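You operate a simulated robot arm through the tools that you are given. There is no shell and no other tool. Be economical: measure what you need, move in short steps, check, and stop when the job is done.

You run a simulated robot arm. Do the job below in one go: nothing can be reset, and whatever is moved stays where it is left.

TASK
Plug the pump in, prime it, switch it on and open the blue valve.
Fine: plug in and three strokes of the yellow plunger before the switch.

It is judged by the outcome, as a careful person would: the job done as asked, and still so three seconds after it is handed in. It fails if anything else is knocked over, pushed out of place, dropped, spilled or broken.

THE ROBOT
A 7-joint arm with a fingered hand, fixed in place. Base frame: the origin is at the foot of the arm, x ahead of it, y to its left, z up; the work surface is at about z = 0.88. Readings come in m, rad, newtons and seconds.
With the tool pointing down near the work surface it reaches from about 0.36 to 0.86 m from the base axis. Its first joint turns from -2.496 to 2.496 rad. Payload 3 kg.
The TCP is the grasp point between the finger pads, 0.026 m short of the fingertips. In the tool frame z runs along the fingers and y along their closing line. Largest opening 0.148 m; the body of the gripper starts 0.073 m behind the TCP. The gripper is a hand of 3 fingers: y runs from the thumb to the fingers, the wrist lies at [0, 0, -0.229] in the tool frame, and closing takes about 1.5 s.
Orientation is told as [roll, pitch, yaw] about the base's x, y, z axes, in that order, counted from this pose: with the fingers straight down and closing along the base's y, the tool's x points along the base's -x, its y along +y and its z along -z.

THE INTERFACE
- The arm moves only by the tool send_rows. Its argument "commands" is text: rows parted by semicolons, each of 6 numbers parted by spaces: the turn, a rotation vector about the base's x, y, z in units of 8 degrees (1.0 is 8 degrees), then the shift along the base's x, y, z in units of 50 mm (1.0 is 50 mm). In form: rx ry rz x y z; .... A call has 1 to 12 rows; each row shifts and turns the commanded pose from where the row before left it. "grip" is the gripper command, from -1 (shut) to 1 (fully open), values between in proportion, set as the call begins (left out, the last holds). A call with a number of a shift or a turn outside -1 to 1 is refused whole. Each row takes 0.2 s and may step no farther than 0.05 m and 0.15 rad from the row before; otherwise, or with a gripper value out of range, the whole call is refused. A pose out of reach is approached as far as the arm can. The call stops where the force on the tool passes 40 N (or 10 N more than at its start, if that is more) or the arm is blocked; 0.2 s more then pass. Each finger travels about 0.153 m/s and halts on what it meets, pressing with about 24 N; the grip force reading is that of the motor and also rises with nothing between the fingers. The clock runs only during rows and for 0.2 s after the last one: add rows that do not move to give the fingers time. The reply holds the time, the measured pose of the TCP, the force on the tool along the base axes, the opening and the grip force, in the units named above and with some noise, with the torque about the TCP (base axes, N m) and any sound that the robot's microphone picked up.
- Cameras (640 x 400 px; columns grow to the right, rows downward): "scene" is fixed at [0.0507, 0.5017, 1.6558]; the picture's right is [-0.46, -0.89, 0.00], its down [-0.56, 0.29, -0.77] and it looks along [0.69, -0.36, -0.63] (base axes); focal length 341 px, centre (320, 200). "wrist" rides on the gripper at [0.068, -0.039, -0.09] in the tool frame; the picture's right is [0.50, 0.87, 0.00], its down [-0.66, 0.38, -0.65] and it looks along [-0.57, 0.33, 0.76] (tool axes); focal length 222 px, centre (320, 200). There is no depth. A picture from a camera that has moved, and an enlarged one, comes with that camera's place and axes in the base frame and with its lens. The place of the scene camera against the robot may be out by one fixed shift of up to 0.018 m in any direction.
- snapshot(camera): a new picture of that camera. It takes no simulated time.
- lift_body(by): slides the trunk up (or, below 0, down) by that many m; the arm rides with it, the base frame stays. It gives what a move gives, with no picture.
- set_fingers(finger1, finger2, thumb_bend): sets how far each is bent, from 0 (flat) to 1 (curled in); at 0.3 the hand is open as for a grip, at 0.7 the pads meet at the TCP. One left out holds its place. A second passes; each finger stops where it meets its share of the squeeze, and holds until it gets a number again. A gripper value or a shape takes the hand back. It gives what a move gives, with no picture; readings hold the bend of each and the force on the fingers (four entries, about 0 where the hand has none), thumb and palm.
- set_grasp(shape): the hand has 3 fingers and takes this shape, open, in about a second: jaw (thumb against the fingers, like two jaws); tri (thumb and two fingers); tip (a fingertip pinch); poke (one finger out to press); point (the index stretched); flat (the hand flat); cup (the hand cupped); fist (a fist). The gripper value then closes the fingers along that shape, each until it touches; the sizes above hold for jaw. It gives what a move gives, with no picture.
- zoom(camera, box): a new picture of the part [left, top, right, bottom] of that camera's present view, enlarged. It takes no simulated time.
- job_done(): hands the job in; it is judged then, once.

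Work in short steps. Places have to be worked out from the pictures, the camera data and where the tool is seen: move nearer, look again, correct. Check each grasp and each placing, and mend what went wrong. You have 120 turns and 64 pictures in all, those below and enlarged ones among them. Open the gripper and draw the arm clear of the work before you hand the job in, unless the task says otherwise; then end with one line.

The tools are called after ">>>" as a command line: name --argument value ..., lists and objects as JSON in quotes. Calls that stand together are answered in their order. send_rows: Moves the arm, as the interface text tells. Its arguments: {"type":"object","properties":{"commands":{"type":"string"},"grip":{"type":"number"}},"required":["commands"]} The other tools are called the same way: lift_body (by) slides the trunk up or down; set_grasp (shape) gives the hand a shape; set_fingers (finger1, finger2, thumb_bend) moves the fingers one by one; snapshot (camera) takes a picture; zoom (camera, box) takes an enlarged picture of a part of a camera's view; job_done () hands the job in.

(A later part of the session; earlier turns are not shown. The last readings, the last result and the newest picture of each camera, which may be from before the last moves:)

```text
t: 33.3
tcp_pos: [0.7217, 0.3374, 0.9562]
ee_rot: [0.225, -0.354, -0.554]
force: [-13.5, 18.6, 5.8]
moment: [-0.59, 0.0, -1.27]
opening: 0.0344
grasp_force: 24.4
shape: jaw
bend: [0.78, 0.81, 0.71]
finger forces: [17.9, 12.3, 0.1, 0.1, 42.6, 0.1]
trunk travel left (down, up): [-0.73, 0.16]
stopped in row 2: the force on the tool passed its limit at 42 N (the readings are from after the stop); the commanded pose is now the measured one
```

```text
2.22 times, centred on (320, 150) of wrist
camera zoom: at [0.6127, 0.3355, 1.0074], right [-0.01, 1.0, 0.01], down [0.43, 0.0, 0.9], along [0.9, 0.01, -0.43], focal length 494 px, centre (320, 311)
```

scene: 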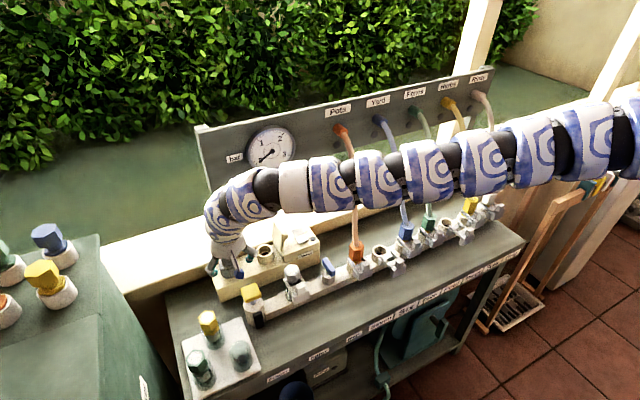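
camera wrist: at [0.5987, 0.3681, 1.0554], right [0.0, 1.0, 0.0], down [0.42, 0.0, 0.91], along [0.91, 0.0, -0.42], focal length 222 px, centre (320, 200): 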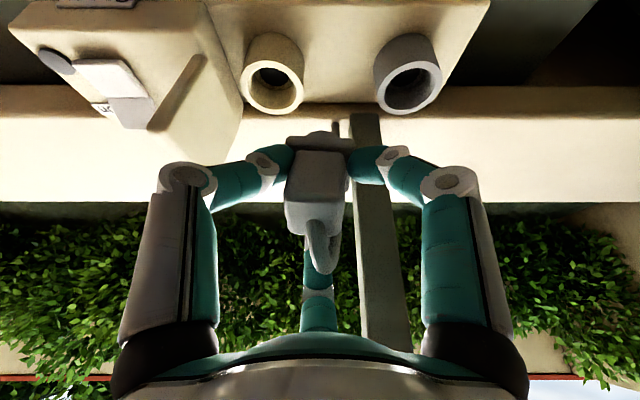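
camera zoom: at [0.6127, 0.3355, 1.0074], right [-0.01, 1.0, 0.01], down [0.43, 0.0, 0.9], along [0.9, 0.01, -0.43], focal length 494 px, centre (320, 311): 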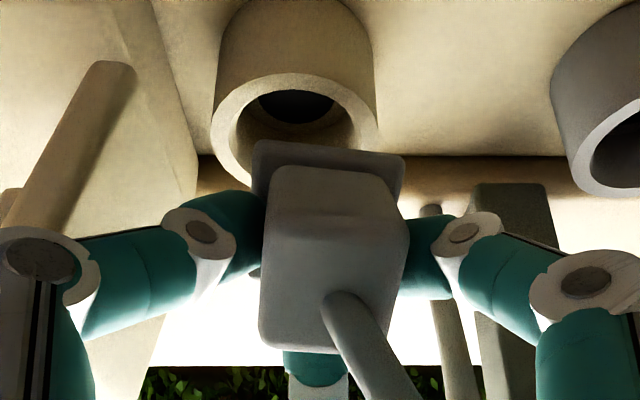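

The thumb knuckle met the open flap. I back up and turn the hand -30° about vertical, so the plug stays upright and no finger points at the flap.

>>> send_rows --commands "0 0 0 0 0.1 0.3;0 0 0 0 0.1 0.3;0 0 -0.94 0 0 0;0 0 -0.94 0 0 0;0 0 -0.94 0 0 0;0 0 -0.94 0 0 0"

>>> zoom --camera "scene" --box '[220, 190, 320, 280]'

>>> snapshot --camera "wrist"

```text
t: 34.7
tcp_pos: [0.7261, 0.3432, 0.9869]
ee_rot: [0.224, -0.355, -1.083]
force: [0.3, -0.7, -0.6]
moment: [0.01, -0.01, 0.02]
opening: 0.0339
grasp_force: 23.8
shape: jaw
bend: [0.78, 0.81, 0.71]
finger forces: [17.0, 10.6, 0.0, 0.1, 17.7, 0.0]
trunk travel left (down, up): [-0.73, 0.16]
```

```text
4.44 times, centred on (270, 235) of scene
camera zoom: at [0.0507, 0.5017, 1.6558], right [-0.46, -0.89, 0.0], down [-0.56, 0.29, -0.77], along [0.69, -0.36, -0.63], focal length 1515 px, centre (542, 44)
```

zoom: 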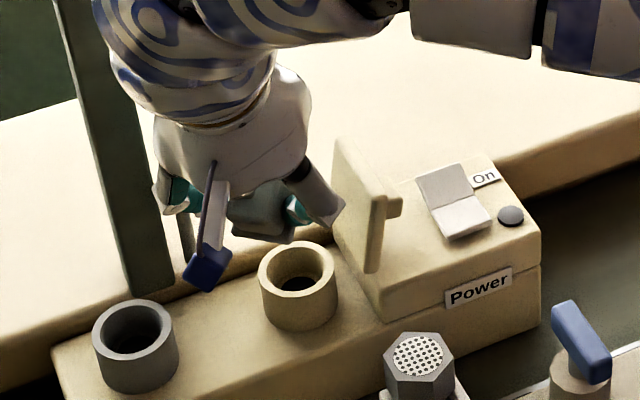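

```text
25 pictures are left
camera wrist: at [0.6304, 0.3969, 1.0373], right [0.5, 0.87, 0.01], down [0.37, -0.22, 0.9], along [0.79, -0.45, -0.43], focal length 222 px, centre (320, 200)
```

wrist: 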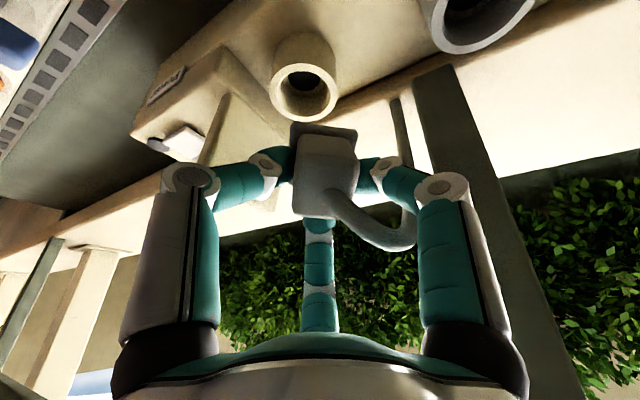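

The wrist view puts the plug axis at about (.720,.349) and the socket at (.724,.330). I shift to align and lower 25 mm.

>>> send_rows --commands "0 0 0 0.05 -0.18 -0.1;0 0 0 0.02 -0.18 -0.2;0 0 0 0 0 -0.2"

>>> zoom --camera "wrist" --box '[220, 60, 420, 240]'

>>> zoom --camera "scene" --box '[235, 205, 295, 270]'

```text
t: 35.5
tcp_pos: [0.7283, 0.3263, 0.9591]
ee_rot: [0.224, -0.358, -1.083]
force: [0.3, 0.2, -1.1]
moment: [0.02, -0.02, 0.02]
opening: 0.0344
grasp_force: 23.7
shape: jaw
bend: [0.78, 0.81, 0.71]
finger forces: [17.0, 10.6, 0.0, 0.0, 17.7, 0.0]
trunk travel left (down, up): [-0.73, 0.16]
```

```text
2.22 times, centred on (320, 150) of wrist
camera zoom: at [0.6344, 0.3795, 1.0102], right [0.49, 0.87, 0.0], down [0.37, -0.21, 0.91], along [0.79, -0.45, -0.43], focal length 494 px, centre (320, 311)
```

zoom: 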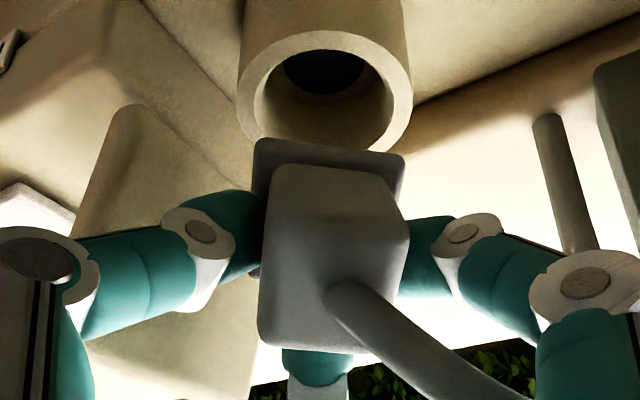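

```text
6.15 times, centred on (265, 238) of scene
camera zoom: at [0.0507, 0.5017, 1.6558], right [-0.46, -0.89, 0.0], down [-0.56, 0.29, -0.77], along [0.69, -0.36, -0.63], focal length 2098 px, centre (658, -31)
```

zoom: 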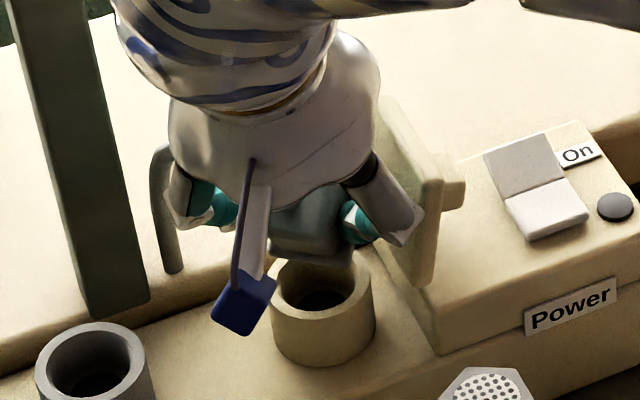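

Pin and socket look aligned in both directions. I lower gently in small steps.

>>> send_rows --commands "0 0 0 0 0 -0.12;0 0 0 0 0 -0.12;0 0 0 0 0 -0.12;0 0 0 0 0 -0.12"

>>> zoom --camera "wrist" --box '[220, 60, 420, 240]'

```text
t: 36.4
tcp_pos: [0.728, 0.3281, 0.9475]
ee_rot: [0.234, -0.356, -1.086]
force: [-10.2, -1.3, 25.4]
moment: [-0.21, 0.27, -0.06]
opening: 0.0378
grasp_force: 23.6
shape: jaw
bend: [0.8, 0.81, 0.72]
finger forces: [18.1, 14.5, 0.1, 0.0, 31.7, 0.0]
trunk travel left (down, up): [-0.73, 0.16]
stopped in row 4: the force on the tool passed its limit at 43 N (the readings are from after the stop); the commanded pose is now the measured one
```

```text
2.22 times, centred on (320, 150) of wrist
camera zoom: at [0.6336, 0.3813, 0.9983], right [0.49, 0.87, 0.01], down [0.36, -0.22, 0.91], along [0.79, -0.44, -0.42], focal length 494 px, centre (320, 311)
```

zoom: 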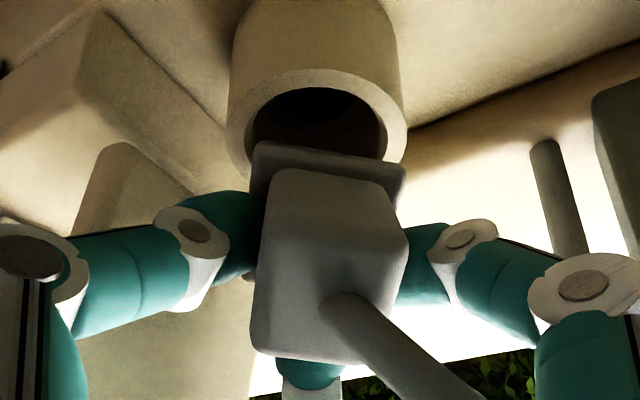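

Contact came from the pin on the far rim: contact moment and the sight line both say the plug is ~12 mm too far. I back off upward and shift toward the camera side.

>>> send_rows --commands "0 0 0 0 0 0.2;0 0 0 -0.22 0.1 0"

>>> zoom --camera "wrist" --box '[220, 60, 420, 240]'

```text
t: 37.0
tcp_pos: [0.72, 0.3326, 0.9515]
ee_rot: [0.229, -0.356, -1.083]
force: [-0.5, 0.3, -0.2]
moment: [-0.03, 0.0, 0.01]
opening: 0.036
grasp_force: 23.8
shape: jaw
bend: [0.79, 0.81, 0.72]
finger forces: [16.5, 10.9, 0.0, 0.1, 16.8, 0.0]
trunk travel left (down, up): [-0.73, 0.16]
```

```text
2.22 times, centred on (320, 150) of wrist
camera zoom: at [0.6244, 0.3853, 1.003], right [0.49, 0.87, 0.01], down [0.36, -0.22, 0.91], along [0.79, -0.44, -0.42], focal length 494 px, centre (320, 311)
```

zoom: 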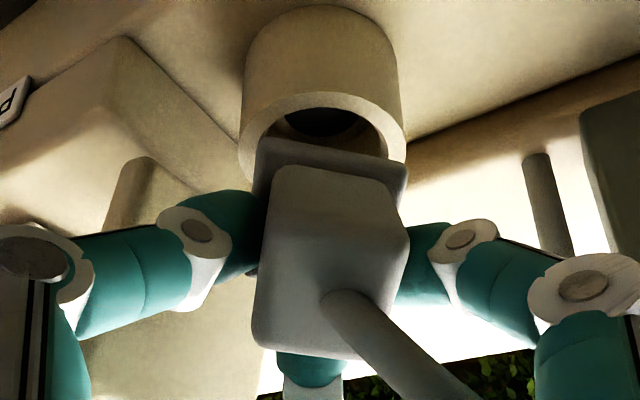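

Ring and flange geometry suggest another ~4–5 mm toward the robot. I shift and lower gently.

>>> send_rows --commands "0 0 0 -0.09 0.01 0;0 0 0 0 0 -0.1;0 0 0 0 0 -0.1;0 0 0 0 0 -0.1;0 0 0 0 0 -0.1"

```text
t: 38.2
tcp_pos: [0.7155, 0.3323, 0.9378]
ee_rot: [0.234, -0.355, -1.087]
force: [-2.8, -10.5, 33.6]
moment: [-0.29, 0.56, 0.04]
opening: 0.0371
grasp_force: 24.0
shape: jaw
bend: [0.79, 0.79, 0.73]
finger forces: [19.9, 14.8, 0.0, 0.0, 52.3, 0.0]
trunk travel left (down, up): [-0.73, 0.16]
```

Lower by 10 mm than before, with contact force again. I look before pushing.

>>> snapshot --camera "wrist"

```text
20 pictures are left
camera wrist: at [0.6199, 0.3855, 0.9876], right [0.5, 0.87, 0.01], down [0.36, -0.22, 0.91], along [0.79, -0.44, -0.42], focal length 222 px, centre (320, 200)
```

wrist: 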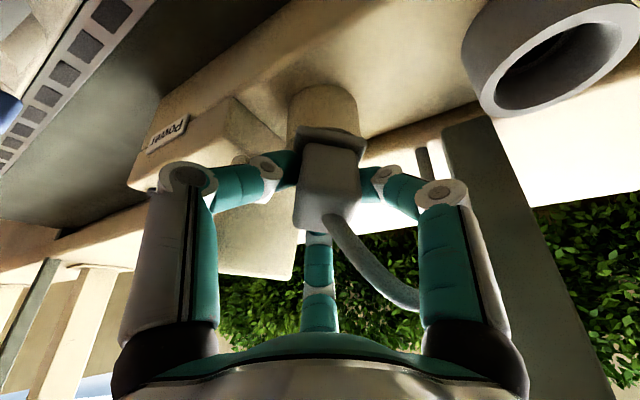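

The flange now overlaps the ring and looks ~4 mm off laterally. I lift slightly, correct, and press again while watching the depth.

>>> send_rows --commands "0 0 0 0 0 0.1;0 0 0 -0.04 -0.08 0;0 0 0 0 0 -0.1;0 0 0 0 0 -0.06;0 0 0 0 0 -0.06"

```text
t: 39.4
tcp_pos: [0.7137, 0.3266, 0.9305]
ee_rot: [0.235, -0.357, -1.088]
force: [7.9, -10.4, 38.3]
moment: [-0.23, 0.35, 0.05]
opening: 0.0377
grasp_force: 24.5
shape: jaw
bend: [0.79, 0.78, 0.76]
finger forces: [23.9, 16.3, 0.0, 0.0, 53.9, 0.0]
trunk travel left (down, up): [-0.73, 0.16]
```

It went 7 mm lower. I check whether the plug is going in or sliding up in the grip.

>>> zoom --camera "wrist" --box '[220, 60, 420, 240]'

```text
2.22 times, centred on (320, 150) of wrist
camera zoom: at [0.6187, 0.3794, 0.981], right [0.5, 0.87, 0.01], down [0.36, -0.22, 0.91], along [0.79, -0.45, -0.42], focal length 494 px, centre (320, 311)
```

zoom: 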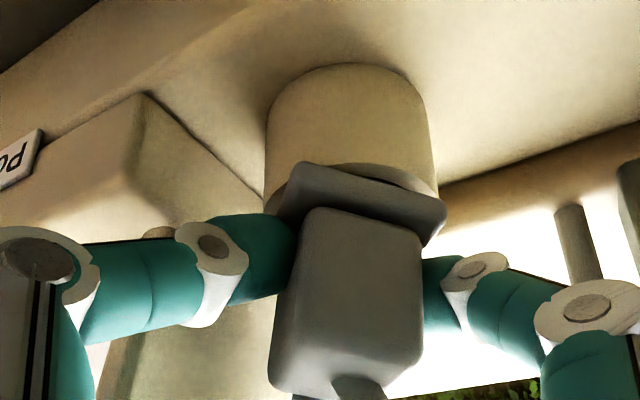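

The plug leans ~10° and rests on the rim. I lift a little, straighten the lean by rolling the hand, and lower again.

>>> send_rows --commands "0 0 0 0 0 0.2;-0.45 0.26 0 0.03 0.05 0;-0.45 0.26 0 0.03 0.05 0"

>>> zoom --camera "wrist" --box '[220, 60, 420, 240]'

```text
t: 40.2
tcp_pos: [0.7099, 0.3296, 0.9356]
ee_rot: [0.087, -0.432, -1.029]
force: [9.5, 1.4, 4.7]
moment: [0.07, -0.24, 0.08]
opening: 0.0329
grasp_force: 24.1
shape: jaw
bend: [0.8, 0.79, 0.73]
finger forces: [20.6, 14.5, 0.0, 0.0, 14.0, 0.0]
out of reach, approached as far as the arm can: row 3
trunk travel left (down, up): [-0.73, 0.16]
```

```text
2.22 times, centred on (320, 150) of wrist
camera zoom: at [0.6187, 0.3896, 0.986], right [0.49, 0.86, -0.14], down [0.43, -0.1, 0.9], along [0.76, -0.5, -0.42], focal length 494 px, centre (320, 311)
```

zoom: 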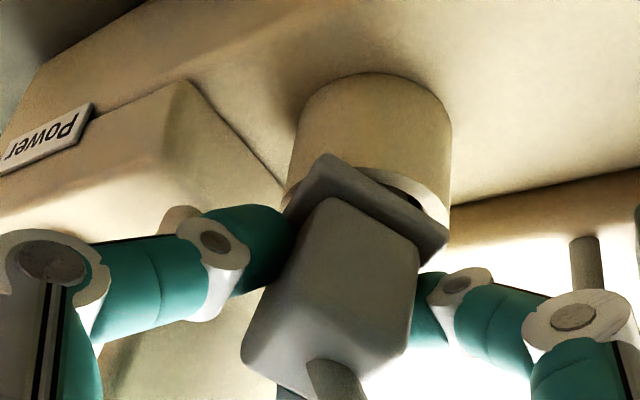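

The plug's pin seems caught in the socket while the top leans toward -y. I undo the roll and shift the hand toward +y to stand the plug upright.

>>> send_rows --commands "0.45 -0.26 0 0.03 0.05 0;0.45 -0.26 0 0.03 0.05 0;0 0 0 0 0 -0.06"

>>> zoom --camera "wrist" --box '[220, 60, 420, 240]'

```text
t: 41.0
tcp_pos: [0.7117, 0.3352, 0.9361]
ee_rot: [0.229, -0.356, -1.082]
force: [-9.4, -8.8, 17.8]
moment: [-0.18, 0.16, -0.14]
opening: 0.0326
grasp_force: 24.4
shape: jaw
bend: [0.81, 0.81, 0.73]
finger forces: [18.9, 15.8, 0.0, 0.1, 21.0, 0.0]
trunk travel left (down, up): [-0.73, 0.16]
```

```text
2.22 times, centred on (320, 150) of wrist
camera zoom: at [0.6167, 0.3881, 0.9878], right [0.49, 0.87, 0.01], down [0.36, -0.22, 0.91], along [0.79, -0.44, -0.42], focal length 494 px, centre (320, 311)
```

zoom: 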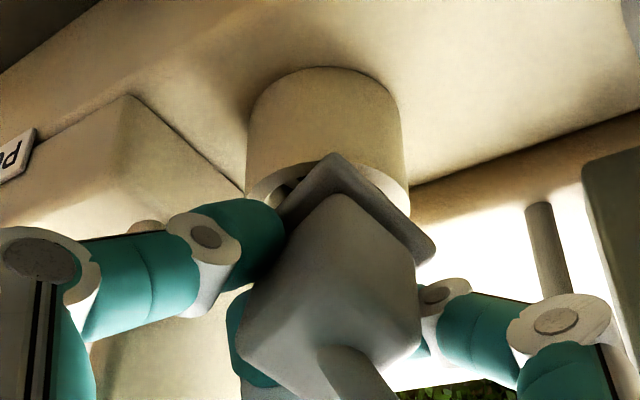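

Now the plug has slid ~9 mm to the +y side of the ring, fairly upright. I lift it fully clear, shift back, and look before lowering.

>>> send_rows --commands "0 0 0 0 0 0.2;0 0 0 0 0 0.1;0 0 0 -0.08 -0.14 0"

>>> snapshot --camera "wrist"

```text
t: 41.8
tcp_pos: [0.7099, 0.3282, 0.9503]
ee_rot: [0.228, -0.355, -1.081]
force: [0.2, -0.1, -0.8]
moment: [-0.02, -0.02, 0.02]
opening: 0.0325
grasp_force: 23.8
shape: jaw
bend: [0.8, 0.8, 0.72]
finger forces: [19.0, 10.9, 0.1, 0.1, 14.8, 0.0]
trunk travel left (down, up): [-0.73, 0.16]
```

```text
16 pictures are left
camera wrist: at [0.6143, 0.3815, 1.0008], right [0.49, 0.87, 0.01], down [0.36, -0.22, 0.91], along [0.79, -0.44, -0.42], focal length 222 px, centre (320, 200)
```

wrist: 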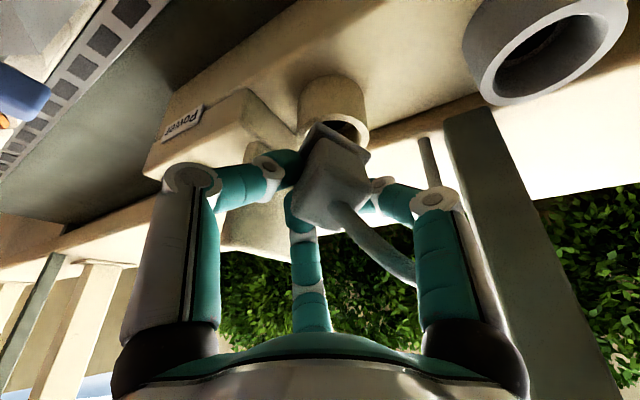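

Plug is free and centred laterally, but its top leans toward -y. I lower the trunk for reach, roll the hand to straighten the plug in free air, and look.

>>> send_rows --commands "0 0 0 0 0 0.6;0 0 0 0 0 0.2"

>>> lift_body --by -0.035

>>> send_rows --commands "-0.5 0.29 0 0.03 0.05 0;-0.5 0.29 0 0.03 0.05 0;-0.3 0.17 0 0.01 0.02 0"

>>> zoom --camera "wrist" --box '[220, 60, 420, 240]'

```text
t: 42.4
tcp_pos: [0.7109, 0.3274, 0.9913]
ee_rot: [0.228, -0.355, -1.085]
force: [-0.6, -0.6, -0.5]
moment: [0.0, -0.01, -0.03]
opening: 0.0328
grasp_force: 23.8
shape: jaw
bend: [0.8, 0.8, 0.72]
finger forces: [19.0, 10.9, 0.0, 0.0, 14.7, 0.1]
trunk travel left (down, up): [-0.73, 0.16]
```

```text
t: 43.2
tcp_pos: [0.7109, 0.328, 0.9558]
ee_rot: [0.229, -0.356, -1.085]
force: [0.6, 0.4, 0.2]
moment: [0.01, -0.01, 0.04]
opening: 0.033
grasp_force: 24.1
shape: jaw
bend: [0.8, 0.8, 0.72]
finger forces: [19.0, 10.7, 0.1, 0.1, 14.7, 0.0]
trunk travel left (down, up): [-0.695, 0.195]
```

```text
t: 44.0
tcp_pos: [0.7128, 0.3315, 0.9559]
ee_rot: [0.077, -0.437, -1.024]
force: [-0.3, 0.6, -0.4]
moment: [0.04, 0.01, 0.02]
opening: 0.0323
grasp_force: 24.2
shape: jaw
bend: [0.79, 0.8, 0.72]
finger forces: [18.7, 9.3, 0.0, 0.0, 15.4, 0.0]
trunk travel left (down, up): [-0.695, 0.195]
```

```text
2.22 times, centred on (320, 150) of wrist
camera zoom: at [0.6228, 0.3914, 1.0058], right [0.49, 0.86, -0.15], down [0.44, -0.09, 0.89], along [0.76, -0.5, -0.42], focal length 494 px, centre (320, 311)
```

zoom: 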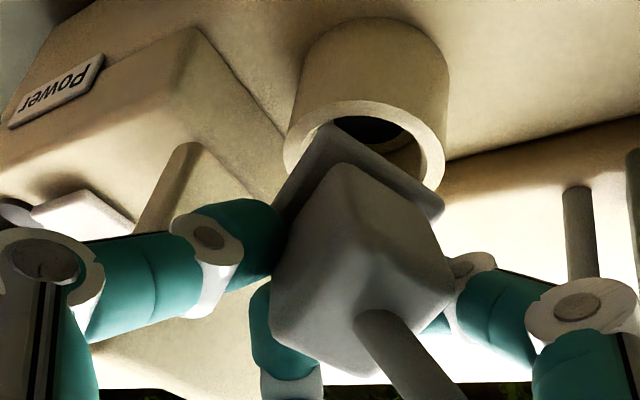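

The plug has aligned itself with the hand's own axis, so its lean comes from the hand's tilt. I raise a bit and reduce the hand's tilt to about 10° so the plug stands nearly upright.

>>> send_rows --commands "0 0 0 0 0 0.4;0.72 0.26 0 0.03 0.02 0;0.72 0.26 0 0.03 0.02 0;0.72 0.26 0 0.02 0.01 0"

>>> snapshot --camera "wrist"

```text
t: 45.0
tcp_pos: [0.7175, 0.3364, 0.9754]
ee_rot: [0.101, -0.144, -1.028]
force: [-0.2, 0.2, -0.6]
moment: [-0.03, -0.01, -0.02]
opening: 0.0319
grasp_force: 23.5
shape: jaw
bend: [0.79, 0.8, 0.72]
finger forces: [18.1, 8.0, 0.0, 0.1, 15.8, 0.0]
trunk travel left (down, up): [-0.695, 0.195]
```

```text
14 pictures are left
camera wrist: at [0.635, 0.3796, 1.0517], right [0.47, 0.88, 0.01], down [0.55, -0.31, 0.78], along [0.69, -0.36, -0.63], focal length 222 px, centre (320, 200)
```

wrist: 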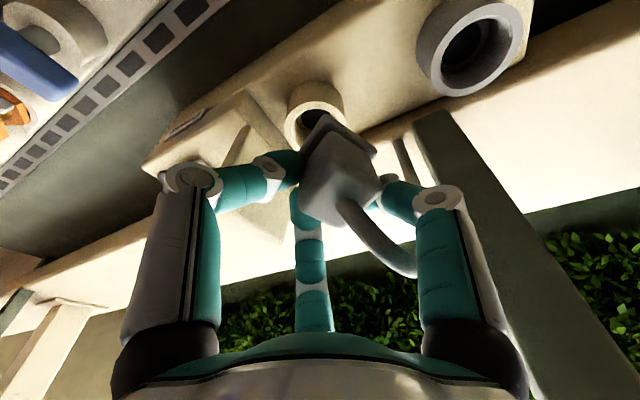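

The flange centre is near (.727,.340) vs the socket at (.724,.330). I shift (-3,-10 mm) and lower gently.

>>> send_rows --commands "0 0 0 -0.06 -0.2 0;0 0 0 0 0 -0.2;0 0 0 0 0 -0.2;0 0 0 0 0 -0.1;0 0 0 0 0 -0.1"

>>> zoom --camera "wrist" --box '[220, 60, 420, 240]'

```text
t: 46.2
tcp_pos: [0.7157, 0.3256, 0.9453]
ee_rot: [0.101, -0.147, -1.027]
force: [4.1, -2.7, 8.6]
moment: [-0.01, -0.11, 0.01]
opening: 0.0321
grasp_force: 24.4
shape: jaw
bend: [0.8, 0.81, 0.72]
finger forces: [20.5, 11.7, 0.0, 0.0, 15.3, 0.1]
trunk travel left (down, up): [-0.695, 0.195]
```

```text
2.22 times, centred on (320, 150) of wrist
camera zoom: at [0.6326, 0.3686, 1.0211], right [0.47, 0.88, 0.01], down [0.55, -0.31, 0.78], along [0.69, -0.36, -0.63], focal length 494 px, centre (320, 311)
```

zoom: 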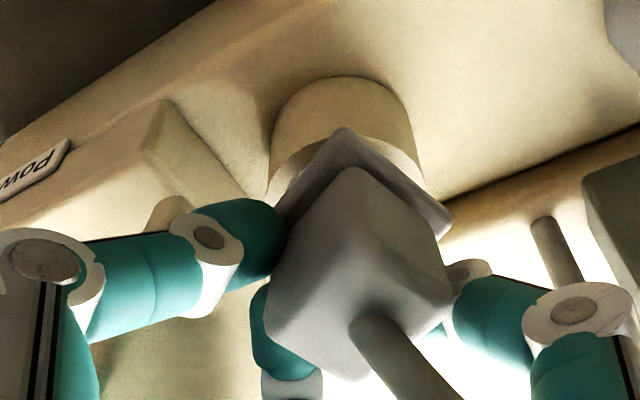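

The plug now looks upright, and it is ~4–5 mm off toward +y. I lift a little, shift, and press gently.

>>> send_rows --commands "0 0 0 0 0 0.08;0 0 0 -0.07 -0.05 0;0 0 0 0 0 -0.1;0 0 0 0 0 -0.08;0 0 0 0 0 -0.08;0 0 0 0 0 -0.08"

```text
t: 47.6
tcp_pos: [0.7124, 0.3204, 0.9334]
ee_rot: [0.104, -0.148, -1.029]
force: [13.6, -2.5, 18.4]
moment: [0.05, -0.28, -0.07]
opening: 0.0313
grasp_force: 24.3
shape: jaw
bend: [0.81, 0.81, 0.72]
finger forces: [29.5, 13.5, 0.0, 0.0, 14.3, 0.0]
trunk travel left (down, up): [-0.695, 0.195]
```

It went 12 mm lower with a side load toward +x, which suggests the pin has entered and the wall is pushing. I relieve the x load and press on.

>>> send_rows --commands "0 0 0 0.07 0 0;0 0 0 0.03 0 -0.08;0 0 0 0 0 -0.08;0 0 0 0 0 -0.08"

>>> zoom --camera "wrist" --box '[220, 60, 420, 240]'

```text
t: 48.4
tcp_pos: [0.7196, 0.3219, 0.931]
ee_rot: [0.109, -0.148, -1.028]
force: [0.2, -10.2, 20.8]
moment: [-0.3, 0.29, 0.03]
opening: 0.0336
grasp_force: 24.6
shape: jaw
bend: [0.8, 0.81, 0.73]
finger forces: [19.9, 11.7, 0.0, 0.0, 28.0, 0.0]
trunk travel left (down, up): [-0.695, 0.195]
stopped in row 4: the force on the tool passed its limit at 44 N (the readings are from after the stop); the commanded pose is now the measured one
```

```text
2.22 times, centred on (320, 150) of wrist
camera zoom: at [0.636, 0.3658, 1.0053], right [0.47, 0.88, 0.02], down [0.54, -0.31, 0.78], along [0.69, -0.36, -0.62], focal length 494 px, centre (320, 311)
```

zoom: 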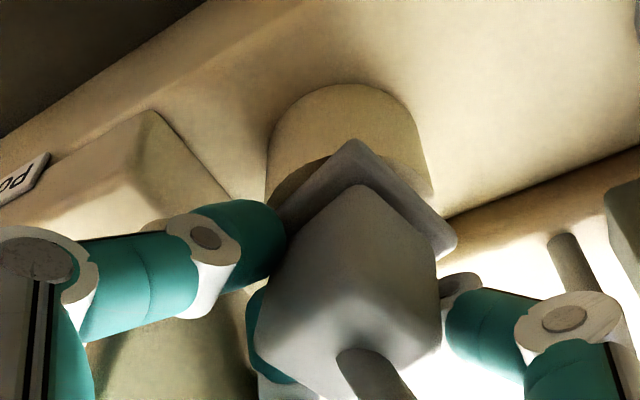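

The flange is now sitting concentric on the ring. I unload vertically and nudge sideways to test whether the pin is captive.

>>> send_rows --commands "0 0 0 0 0 0.04;0 0 0 0.1 0 0"

>>> send_rows --commands "0 0 0 -0.1 0 0;0 0 0 0 0.1 0"

```text
t: 49.0
tcp_pos: [0.7219, 0.323, 0.931]
ee_rot: [0.106, -0.146, -1.026]
force: [-5.6, -10.9, 23.2]
moment: [-0.35, 0.53, -0.05]
opening: 0.0341
grasp_force: 23.6
shape: jaw
bend: [0.8, 0.81, 0.73]
finger forces: [18.9, 10.6, 0.0, 0.0, 36.2, 0.0]
trunk travel left (down, up): [-0.695, 0.195]
```

```text
t: 49.6
tcp_pos: [0.7195, 0.3236, 0.9317]
ee_rot: [0.107, -0.149, -1.029]
force: [9.5, -24.3, 23.6]
moment: [-0.53, 0.21, -0.01]
opening: 0.0334
grasp_force: 24.0
shape: jaw
bend: [0.8, 0.81, 0.73]
finger forces: [21.9, 14.4, 0.0, 0.0, 30.4, 0.0]
trunk travel left (down, up): [-0.695, 0.195]
```

Lateral movement is strongly resisted: the pin is captive, pressing on the +y side. I move -y to relieve that, then press down.

>>> send_rows --commands "0 0 0 0 -0.14 0;0 0 0 -0.02 -0.06 0;0 0 0 0 0 -0.08;0 0 0 0 0 -0.08"

```text
t: 50.6
tcp_pos: [0.7202, 0.3217, 0.9297]
ee_rot: [0.117, -0.145, -1.029]
force: [-1.8, -0.9, 23.4]
moment: [-0.19, 0.31, -0.09]
opening: 0.0337
grasp_force: 24.0
shape: jaw
bend: [0.8, 0.81, 0.73]
finger forces: [20.9, 10.5, 0.1, 0.1, 30.6, 0.1]
trunk travel left (down, up): [-0.695, 0.195]
stopped in row 4: the force on the tool passed its limit at 50 N (the readings are from after the stop); the commanded pose is now the measured one
```

Lateral load is gone and pressing hits a solid stop. I release partly and see how the plug sits.

>>> send_rows --commands "0 0 0 0 0 0;0 0 0 0 0 0;0 0 0 0 0 0;0 0 0 0 0 0" --grip 0.1

>>> snapshot --camera "wrist"

```text
t: 51.6
tcp_pos: [0.7176, 0.3229, 0.9261]
ee_rot: [0.108, -0.143, -1.028]
force: [-4.8, 13.8, -4.3]
moment: [0.49, -0.07, -0.6]
opening: 0.0792
grasp_force: 0.1
shape: jaw
bend: [0.34, 0.34, 0.7]
finger forces: [0.0, 0.7, 0.1, 0.0, 13.0, 0.0]
trunk travel left (down, up): [-0.695, 0.195]
```

```text
11 pictures are left
camera wrist: at [0.6339, 0.3655, 1.0005], right [0.47, 0.88, 0.02], down [0.54, -0.31, 0.78], along [0.69, -0.36, -0.63], focal length 222 px, centre (320, 200)
```

wrist: 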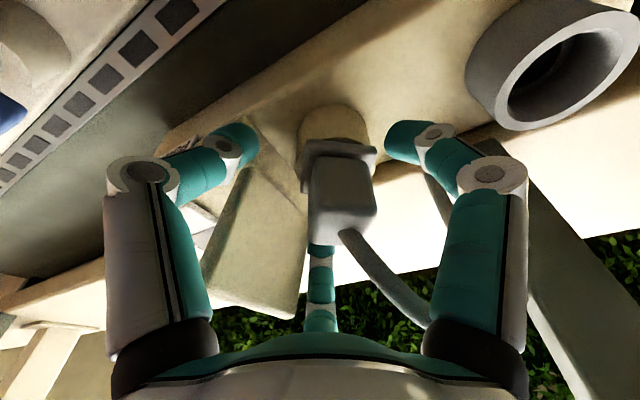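

The plug sprang upright and sits centred on the socket, but the thumb touches the flap. I ease +y, then lift clear along the vertical.

>>> send_rows --commands "0 0 0 0.05 0.12 0;0 0 0 0 0 0.3;0 0 0 0 0 0.4;0 0 0 -0.1 0.1 0.6;0 0 0 -0.2 0.1 0.6"

>>> snapshot --camera "wrist"

```text
t: 52.8
tcp_pos: [0.7058, 0.3369, 1.0223]
ee_rot: [0.111, -0.146, -1.026]
force: [0.2, -0.4, 0.4]
moment: [0.01, 0.02, -0.01]
opening: 0.0814
grasp_force: 0.0
shape: jaw
bend: [0.34, 0.34, 0.7]
finger forces: [0.0, 0.0, 0.1, 0.1, 0.0, 0.0]
trunk travel left (down, up): [-0.695, 0.195]
```

```text
10 pictures are left
camera wrist: at [0.6216, 0.3802, 1.0974], right [0.47, 0.88, 0.02], down [0.54, -0.31, 0.78], along [0.69, -0.36, -0.63], focal length 222 px, centre (320, 200)
```

wrist: 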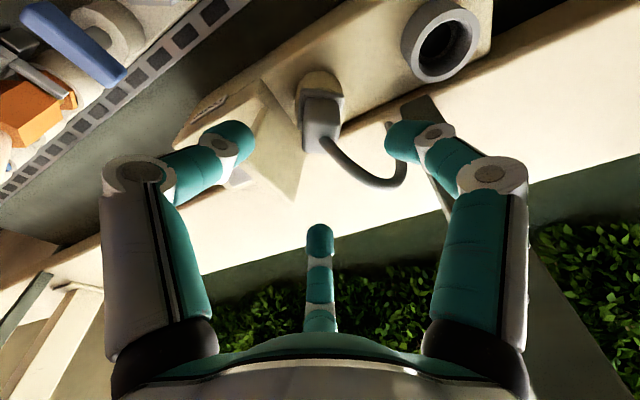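

The plug stands upright and seated in the socket. Next is the primer: I rise, close the hand, straighten it, and move above the yellow plunger at (.583,.412).

>>> send_rows --commands "0 0 0 0 0 0.7;0.31 0.54 0 -0.6 0.3 0;0.31 0.54 0 -0.6 0.4 0;0 0 0 -0.6 0.4 0;0 0 0 -0.65 0.4 0;0 0 0 0 0 -0.5" --grip -1

>>> snapshot --camera "wrist"

```text
t: 54.2
tcp_pos: [0.5855, 0.4141, 1.0298]
ee_rot: [0.027, 0.006, -1.022]
force: [-0.5, 0.0, -0.4]
moment: [-0.04, 0.0, -0.03]
opening: 0.0
grasp_force: 23.8
shape: jaw
bend: [0.7, 0.7, 0.7]
finger forces: [0.0, 0.1, 0.0, 0.0, 0.0, 0.0]
trunk travel left (down, up): [-0.695, 0.195]
```

```text
9 pictures are left
camera wrist: at [0.5143, 0.4494, 1.12], right [0.48, 0.88, 0.03], down [0.65, -0.38, 0.66], along [0.59, -0.3, -0.75], focal length 222 px, centre (320, 200)
```

wrist: 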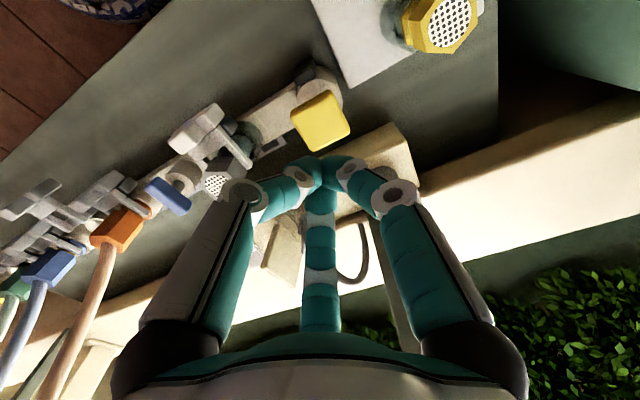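

The cap is at about (.580,.418). I align and press down slowly to feel the stroke.

>>> send_rows --commands "0 0 0 -0.1 0.08 -0.4;0 0 0 0 0 -0.6;0 0 0 0 0 -0.3;0 0 0 0 0 -0.2;0 0 0 0 0 -0.2;0 0 0 0 0 -0.2"

```text
t: 55.6
tcp_pos: [0.5794, 0.4187, 0.937]
ee_rot: [0.028, 0.007, -1.021]
force: [1.2, 1.0, 4.2]
moment: [-0.01, -0.05, -0.03]
opening: 0.0
grasp_force: 23.5
shape: jaw
bend: [0.7, 0.7, 0.7]
finger forces: [0.1, 0.0, 0.1, 0.0, 0.0, 0.0]
trunk travel left (down, up): [-0.695, 0.195]
```

Light resistance of about 4 N, so the plunger is being pressed. I continue down to its stop.

>>> send_rows --commands "0 0 0 0 0 -0.15;0 0 0 0 0 -0.15;0 0 0 0 0 -0.15;0 0 0 0 0 -0.15;0 0 0 0 0 -0.15"

```text
t: 56.3
tcp_pos: [0.5795, 0.4191, 0.9278]
ee_rot: [0.038, 0.01, -1.021]
force: [-5.0, -6.7, 34.8]
moment: [-0.5, 0.2, -0.01]
opening: 0.0002
grasp_force: 23.6
shape: jaw
bend: [0.7, 0.7, 0.7]
finger forces: [0.1, 0.1, 0.0, 0.0, 0.1, 0.1]
trunk travel left (down, up): [-0.695, 0.195]
stopped in row 3: the force on the tool passed its limit at 49 N (the readings are from after the stop); the commanded pose is now the measured one
```

That's the bottom stop (TCP ≈ .930). I raise and check that the plunger springs back.

>>> send_rows --commands "0 0 0 0 0 0.4;0 0 0 0 0 0.5;0 0 0 0 0 0.5"

>>> snapshot --camera "wrist"

```text
t: 57.1
tcp_pos: [0.581, 0.416, 0.9945]
ee_rot: [0.033, 0.008, -1.02]
force: [-0.6, -0.5, -0.4]
moment: [0.02, -0.01, -0.02]
opening: 0.0
grasp_force: 24.2
shape: jaw
bend: [0.7, 0.7, 0.7]
finger forces: [0.0, 0.1, 0.0, 0.0, 0.0, 0.0]
trunk travel left (down, up): [-0.695, 0.195]
```

```text
8 pictures are left
camera wrist: at [0.5088, 0.4533, 1.0834], right [0.48, 0.88, 0.03], down [0.65, -0.38, 0.66], along [0.59, -0.29, -0.75], focal length 222 px, centre (320, 200)
```

wrist: 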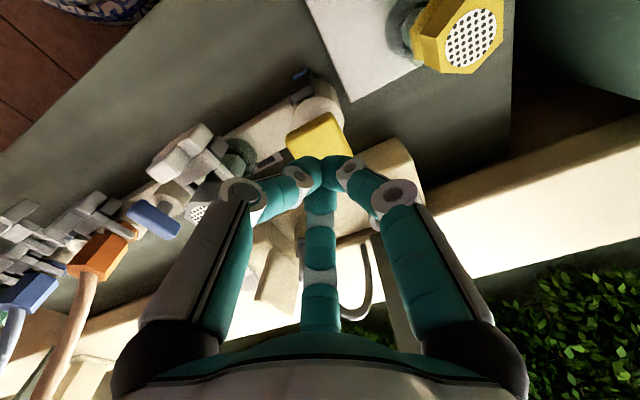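

The cap appears back up. I do stroke two, stopping midway to confirm the spring resistance.

>>> send_rows --commands "0 0 0 0 0.04 -0.5;0 0 0 0 0 -0.5;0 0 0 0 0 -0.14"

>>> send_rows --commands "0 0 0 0 0 -0.1;0 0 0 0 0 -0.06"

```text
t: 57.9
tcp_pos: [0.5805, 0.4212, 0.9361]
ee_rot: [0.035, 0.007, -1.02]
force: [-0.8, -1.0, 4.5]
moment: [-0.03, 0.04, 0.0]
opening: 0.0
grasp_force: 24.0
shape: jaw
bend: [0.7, 0.7, 0.7]
finger forces: [0.0, 0.0, 0.0, 0.0, 0.1, 0.0]
trunk travel left (down, up): [-0.695, 0.195]
```

```text
t: 58.5
tcp_pos: [0.5809, 0.422, 0.9288]
ee_rot: [0.036, 0.009, -1.02]
force: [-0.1, -0.4, 7.5]
moment: [-0.06, -0.05, -0.03]
opening: 0.0001
grasp_force: 23.8
shape: jaw
bend: [0.7, 0.7, 0.7]
finger forces: [0.1, 0.1, 0.0, 0.1, 0.0, 0.0]
trunk travel left (down, up): [-0.695, 0.195]
```

It sprang back, with the same 4.5 N at the same height. I push the last bit to the stop, then release and do stroke three.

>>> send_rows --commands "0 0 0 0 0 -0.06;0 0 0 0 0 -0.04;0 0 0 0 0 0"

>>> send_rows --commands "0 0 0 0 0 0.4;0 0 0 0 0 0.6;0 0 0 0 0 0.4;0 0 0 0 0 0;0 0 0 0 0 -0.5;0 0 0 0 0 -0.5;0 0 0 0 0 -0.2;0 0 0 0 0 -0.14"

```text
t: 59.2
tcp_pos: [0.5814, 0.4223, 0.9277]
ee_rot: [0.04, 0.011, -1.018]
force: [-3.6, -4.0, 26.7]
moment: [-0.16, 0.14, -0.03]
opening: 0.0
grasp_force: 23.6
shape: jaw
bend: [0.7, 0.7, 0.7]
finger forces: [0.1, 0.0, 0.0, 0.0, 0.0, 0.0]
trunk travel left (down, up): [-0.695, 0.195]
stopped in row 3: the force on the tool passed its limit at 41 N (the readings are from after the stop); the commanded pose is now the measured one
```

```text
t: 61.0
tcp_pos: [0.5817, 0.4212, 0.9279]
ee_rot: [0.037, 0.009, -1.02]
force: [1.4, 1.2, 8.0]
moment: [0.04, -0.08, -0.03]
opening: 0.0
grasp_force: 24.1
shape: jaw
bend: [0.7, 0.7, 0.7]
finger forces: [0.1, 0.0, 0.0, 0.1, 0.0, 0.1]
trunk travel left (down, up): [-0.695, 0.195]
```

Third stroke is nearly at the stop. I finish it and lift well clear.

>>> send_rows --commands "0 0 0 0 0 -0.06;0 0 0 0 0 -0.04;0 0 0 0 0 0"

>>> send_rows --commands "0 0 0 0 0 0.5;0 0 0 0 0 0.8;0 0 0 0 0 0.8;0 0 0 0 0 0.4"

```text
t: 61.6
tcp_pos: [0.5829, 0.4219, 0.9275]
ee_rot: [0.043, 0.008, -1.02]
force: [-5.9, -5.8, 31.9]
moment: [-0.25, 0.25, -0.01]
opening: 0.0
grasp_force: 23.4
shape: jaw
bend: [0.7, 0.7, 0.7]
finger forces: [0.1, 0.1, 0.0, 0.0, 0.1, 0.0]
trunk travel left (down, up): [-0.695, 0.195]
stopped in row 3: the force on the tool passed its limit at 42 N (the readings are from after the stop); the commanded pose is now the measured one
```

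```text
t: 62.6
tcp_pos: [0.5843, 0.4233, 1.0498]
ee_rot: [0.041, 0.01, -1.022]
force: [0.9, -0.1, -0.1]
moment: [0.03, 0.01, 0.01]
opening: 0.0001
grasp_force: 24.1
shape: jaw
bend: [0.7, 0.7, 0.7]
finger forces: [0.0, 0.0, 0.0, 0.0, 0.0, 0.1]
trunk travel left (down, up): [-0.695, 0.195]
```

All three strokes are done. Now the switch: the "On" half is near (.747,.21,.90). I turn the hand back to yaw 0 while moving beside it, then tilt for the panel.

>>> send_rows --commands "0 0 0.91 0.08 -0.53 0.1;0 0 0.91 0.08 -0.53 0.1;0 0 0.91 0.08 -0.53 0;0 0 0.91 0.08 -0.53 0;0 0 0.91 0.08 -0.53 0;0 0 0.91 0.08 -0.53 0;0 0 0.91 0.08 -0.53 0;0 0 0.91 0.08 -0.53 0;0 -0.9 0 0 0 0;0 -0.9 0 0 0 0;0 -0.8 0 0 0 0"

>>> snapshot --camera "wrist"

```text
t: 65.0
tcp_pos: [0.7227, 0.3089, 1.018]
ee_rot: [0.04, -0.356, -0.004]
force: [-0.6, 0.2, 0.2]
moment: [-0.01, 0.05, -0.03]
opening: 0.0
grasp_force: 24.0
shape: jaw
bend: [0.7, 0.7, 0.7]
finger forces: [0.1, 0.1, 0.0, 0.1, 0.1, 0.0]
out of reach, approached as far as the arm can: row 3, 4, 5, 6, 7, 8, 9, 10, 11
trunk travel left (down, up): [-0.695, 0.195]
```

```text
7 pictures are left
camera wrist: at [0.627, 0.2671, 1.0783], right [-0.48, 0.87, -0.14], down [0.38, 0.35, 0.85], along [0.79, 0.35, -0.5], focal length 222 px, centre (320, 200)
```

wrist: 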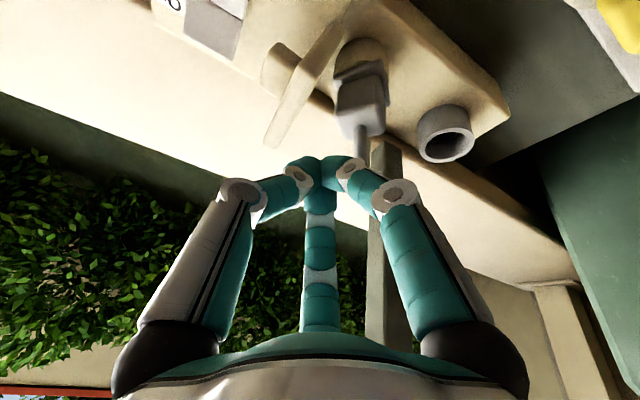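

The move was bent by the inner reach limit, but nothing was touched. I raise the trunk so nearer poses become reachable, then go to y .21.

>>> lift_body --by 0.08

>>> send_rows --commands "0 0 0 -0.3 -0.6 -0.2;0 0 0 -0.2 -0.7 -0.2;0 0 0 0 -0.75 -0.4"

>>> snapshot --camera "wrist"

```text
t: 66.2
tcp_pos: [0.7225, 0.309, 1.0979]
ee_rot: [0.042, -0.352, -0.003]
force: [0.0, -0.9, 0.8]
moment: [-0.01, 0.01, -0.01]
opening: 0.0001
grasp_force: 23.4
shape: jaw
bend: [0.7, 0.7, 0.7]
finger forces: [0.1, 0.0, 0.0, 0.1, 0.0, 0.0]
trunk travel left (down, up): [-0.775, 0.115]
```

```text
t: 67.0
tcp_pos: [0.7333, 0.2392, 1.0312]
ee_rot: [0.039, -0.353, -0.005]
force: [-0.6, 0.2, -1.1]
moment: [0.03, -0.03, -0.03]
opening: 0.0
grasp_force: 23.9
shape: jaw
bend: [0.7, 0.7, 0.7]
finger forces: [0.1, 0.1, 0.1, 0.1, 0.0, 0.0]
out of reach, approached as far as the arm can: row 1, 2, 3
trunk travel left (down, up): [-0.775, 0.115]
```

```text
6 pictures are left
camera wrist: at [0.6398, 0.1972, 1.0909], right [-0.48, 0.87, -0.14], down [0.39, 0.35, 0.85], along [0.79, 0.35, -0.5], focal length 222 px, centre (320, 200)
```

wrist: 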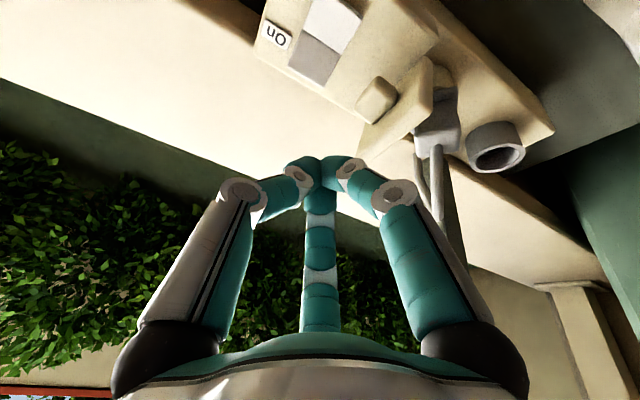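

The "On" half is at (.741,.217,.90), and the flap handle starts at y≈.255. I move over y .212, then down toward it in small steps.

>>> send_rows --commands "0 0 0 0.05 -0.1 -0.4;0 0 0 0.05 -0.22 -0.4;0 0 0 0 -0.22 -0.3"

```text
t: 67.8
tcp_pos: [0.7409, 0.2133, 0.976]
ee_rot: [0.043, -0.353, -0.004]
force: [-0.3, 0.1, 1.0]
moment: [0.02, 0.0, 0.0]
opening: 0.0
grasp_force: 23.9
shape: jaw
bend: [0.7, 0.7, 0.7]
finger forces: [0.0, 0.0, 0.1, 0.0, 0.0, 0.0]
trunk travel left (down, up): [-0.775, 0.115]
```

Position is good. I lower straight down in small steps until the rocker is pressed.

>>> send_rows --commands "0 0 0 0 0 -0.3;0 0 0 0 0 -0.2;0 0 0 0 0 -0.15;0 0 0 0 0 -0.1;0 0 0 0 0 -0.1"

```text
t: 69.0
tcp_pos: [0.7393, 0.2125, 0.9361]
ee_rot: [0.042, -0.356, -0.007]
force: [-3.5, -3.1, 26.0]
moment: [-0.1, -0.01, -0.02]
opening: 0.0
grasp_force: 24.2
shape: jaw
bend: [0.7, 0.7, 0.7]
finger forces: [0.1, 0.1, 0.0, 0.0, 0.0, 0.0]
trunk travel left (down, up): [-0.775, 0.115]
```

Contact at 26 N. I lift a little and inspect the rocker and gauge.

>>> send_rows --commands "0 0 0 0 0 0.5;0 0 0 0 0 0.7;0 0 0 0 0 0"

>>> snapshot --camera "wrist"

```text
t: 69.8
tcp_pos: [0.7375, 0.2123, 0.9911]
ee_rot: [0.04, -0.351, -0.003]
force: [0.2, -0.3, 0.4]
moment: [0.01, -0.02, 0.01]
opening: 0.0003
grasp_force: 24.3
shape: jaw
bend: [0.7, 0.7, 0.7]
finger forces: [0.0, 0.0, 0.1, 0.1, 0.0, 0.0]
trunk travel left (down, up): [-0.775, 0.115]
```

```text
5 pictures are left
camera wrist: at [0.6435, 0.1701, 1.0528], right [-0.48, 0.87, -0.14], down [0.39, 0.35, 0.85], along [0.79, 0.35, -0.5], focal length 222 px, centre (320, 200)
```

wrist: 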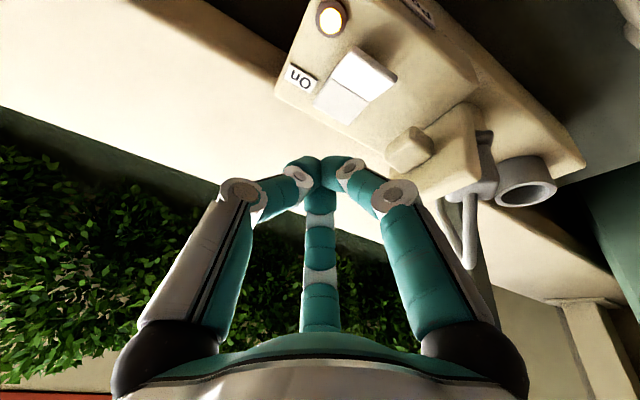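

The indicator lamp is lit, so the pump is plugged in and on. Now the blue valve at about (.585,.194,.90): I raise the trunk for near reach, back away from the panel, and straighten the hand.

>>> lift_body --by 0.1

>>> send_rows --commands "0 0 0 -0.4 0 -0.3;0 0 0 -0.4 0 -0.3;0 0.6 0 -0.4 0 0;0 0.6 0 -0.5 0 0;0 0.6 0 -0.5 0 0;0 0.6 0 -0.5 0 0;0 0 0 -0.5 0 0"

```text
t: 70.7
tcp_pos: [0.7345, 0.2065, 1.0643]
ee_rot: [0.031, -0.344, -0.006]
force: [-1.6, -5.2, -3.3]
moment: [0.55, -0.15, 0.03]
opening: 0.0
grasp_force: 24.2
shape: jaw
bend: [0.7, 0.7, 0.7]
finger forces: [0.1, 0.0, 0.0, 0.1, 0.1, 5.9]
trunk travel left (down, up): [-0.85, 0.04]
stopped: the force on the tool passed its limit at 52 N (the readings are from after the stop); the commanded pose is now the measured one
```

```text
t: 72.3
tcp_pos: [0.5927, 0.2219, 1.0353]
ee_rot: [0.028, -0.005, -0.003]
force: [0.5, 0.2, 0.2]
moment: [0.0, 0.0, -0.03]
opening: 0.0
grasp_force: 24.1
shape: jaw
bend: [0.7, 0.7, 0.7]
finger forces: [0.0, 0.0, 0.0, 0.1, 0.0, 0.0]
out of reach, approached as far as the arm can: row 5, 7
trunk travel left (down, up): [-0.85, 0.04]
```

The palm brushed the panel underside while lifting and the move stopped. The hand is now clear and upright. I look at the valve.

>>> snapshot --camera "wrist"

```text
4 pictures are left
camera wrist: at [0.5242, 0.1815, 1.1249], right [-0.5, 0.87, 0.02], down [0.65, 0.36, 0.67], along [0.57, 0.35, -0.74], focal length 222 px, centre (320, 200)
```

wrist: 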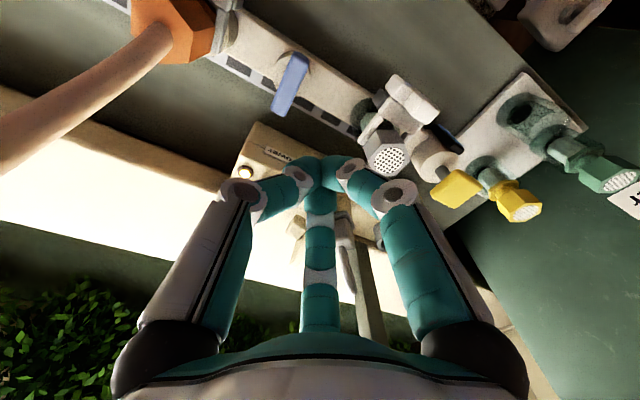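

The lever bar runs along x from about .562 to .613 at y≈.19 (closed, across the pipe). I place the closed fingertips on its +y side near the far end and push -y gently.

>>> send_rows --commands "0 0 0 0.28 0.12 -0.5;0 0 0 0 0 -0.6;0 0 0 0 0 -0.6;0 0 0 0 0 -0.4;0 0 0 0 0 -0.25"

```text
t: 73.5
tcp_pos: [0.6065, 0.2279, 0.9165]
ee_rot: [0.029, -0.009, -0.004]
force: [-1.2, -0.7, -0.6]
moment: [-0.02, 0.06, 0.01]
opening: 0.0
grasp_force: 24.0
shape: jaw
bend: [0.7, 0.7, 0.7]
finger forces: [0.1, 0.1, 0.0, 0.0, 0.0, 0.0]
trunk travel left (down, up): [-0.85, 0.04]
```

In place without contact. I push toward -y in small steps.

>>> send_rows --commands "0 0 0 0 -0.15 0;0 0 0 0 -0.15 0;0 0 0 0 -0.15 0;0 0 0 0 -0.15 0"

```text
t: 74.5
tcp_pos: [0.6067, 0.2015, 0.9187]
ee_rot: [0.032, -0.012, -0.002]
force: [-0.7, 27.4, 10.0]
moment: [0.46, -0.01, -0.04]
opening: 0.0
grasp_force: 24.2
shape: jaw
bend: [0.7, 0.7, 0.7]
finger forces: [0.0, 0.0, 0.1, 0.0, 64.1, 0.0]
trunk travel left (down, up): [-0.85, 0.04]
```

It is blocked in that direction (27 N with no motion). I go to the near end of the bar and push it -y instead, which turns it the other way.

>>> send_rows --commands "0 0 0 0 0.3 0;0 0 0 0 0.25 0;0 0 0 -0.5 0 0;0 0 0 -0.46 0 0;0 0 0 0 -0.25 0;0 0 0 0 -0.15 0;0 0 0 0 -0.12 0;0 0 0 0 -0.12 0"

```text
t: 76.3
tcp_pos: [0.5577, 0.1927, 0.9154]
ee_rot: [0.029, -0.009, -0.006]
force: [-0.2, -0.4, -0.2]
moment: [0.01, -0.02, -0.03]
opening: 0.0
grasp_force: 24.2
shape: jaw
bend: [0.7, 0.7, 0.7]
finger forces: [0.1, 0.0, 0.0, 0.0, 0.0, 0.0]
trunk travel left (down, up): [-0.85, 0.04]
```

No contact, so the tip is just past the bar's near end. I go back, shift +x by 12 mm and push again.

>>> send_rows --commands "0 0 0 0 0.35 0;0 0 0 0 0.3 0;0 0 0 0.24 0 0;0 0 0 0 -0.25 0;0 0 0 0 -0.15 0;0 0 0 0 -0.1 0;0 0 0 0 -0.1 0"

```text
t: 77.9
tcp_pos: [0.5697, 0.1963, 0.9188]
ee_rot: [0.032, -0.009, -0.004]
force: [-1.7, 0.9, -0.1]
moment: [0.01, -0.03, 0.0]
opening: 0.0002
grasp_force: 23.5
shape: jaw
bend: [0.7, 0.7, 0.7]
finger forces: [0.0, 0.0, 0.1, 0.0, 0.0, 0.0]
trunk travel left (down, up): [-0.85, 0.04]
```

Little resistance, so I continue -y in small steps.

>>> send_rows --commands "0 0 0 0 -0.12 0;0 0 0 0 -0.12 0;0 0 0 0 -0.1 0"

>>> zoom --camera "wrist" --box '[220, 60, 420, 240]'

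```text
t: 78.7
tcp_pos: [0.5693, 0.1786, 0.9185]
ee_rot: [0.029, -0.008, -0.004]
force: [-5.7, 3.1, 5.5]
moment: [0.18, 0.03, 0.14]
opening: 0.0
grasp_force: 24.0
shape: jaw
bend: [0.7, 0.7, 0.68]
finger forces: [0.1, 0.0, 0.0, 0.0, 0.0, 0.1]
trunk travel left (down, up): [-0.85, 0.04]
```

```text
2.22 times, centred on (320, 150) of wrist
camera zoom: at [0.5001, 0.1378, 1.007], right [-0.5, 0.87, 0.02], down [0.65, 0.36, 0.67], along [0.57, 0.35, -0.74], focal length 494 px, centre (320, 311)
```

zoom: 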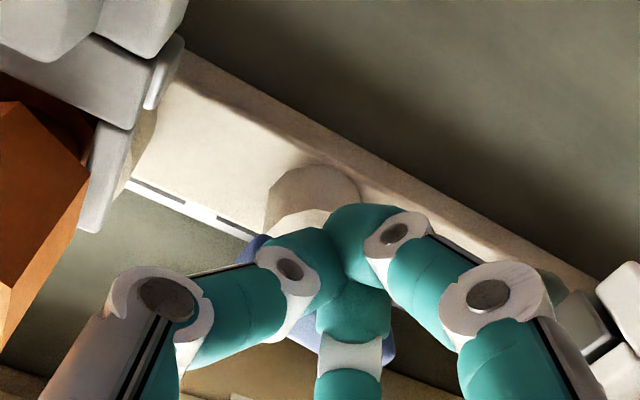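

Blue is now visible on both sides of the hand: the bar has turned to roughly along y (~73°). I push the -y half toward +x to complete the quarter turn.

>>> send_rows --commands "0 0 0 0 -0.1 0;0 0 0 0 -0.06 0;0 0 0 0.08 0 0;0 0 0 0.08 0 0;0 0 0 0.08 0 0"

```text
t: 79.9
tcp_pos: [0.5763, 0.1716, 0.9175]
ee_rot: [0.027, -0.007, -0.001]
force: [-33.1, -5.8, 3.8]
moment: [-0.06, 0.46, 0.25]
opening: 0.0
grasp_force: 23.7
shape: jaw
bend: [0.7, 0.7, 0.73]
finger forces: [0.1, 0.0, 0.0, 0.0, 47.4, 0.0]
trunk travel left (down, up): [-0.85, 0.04]
```

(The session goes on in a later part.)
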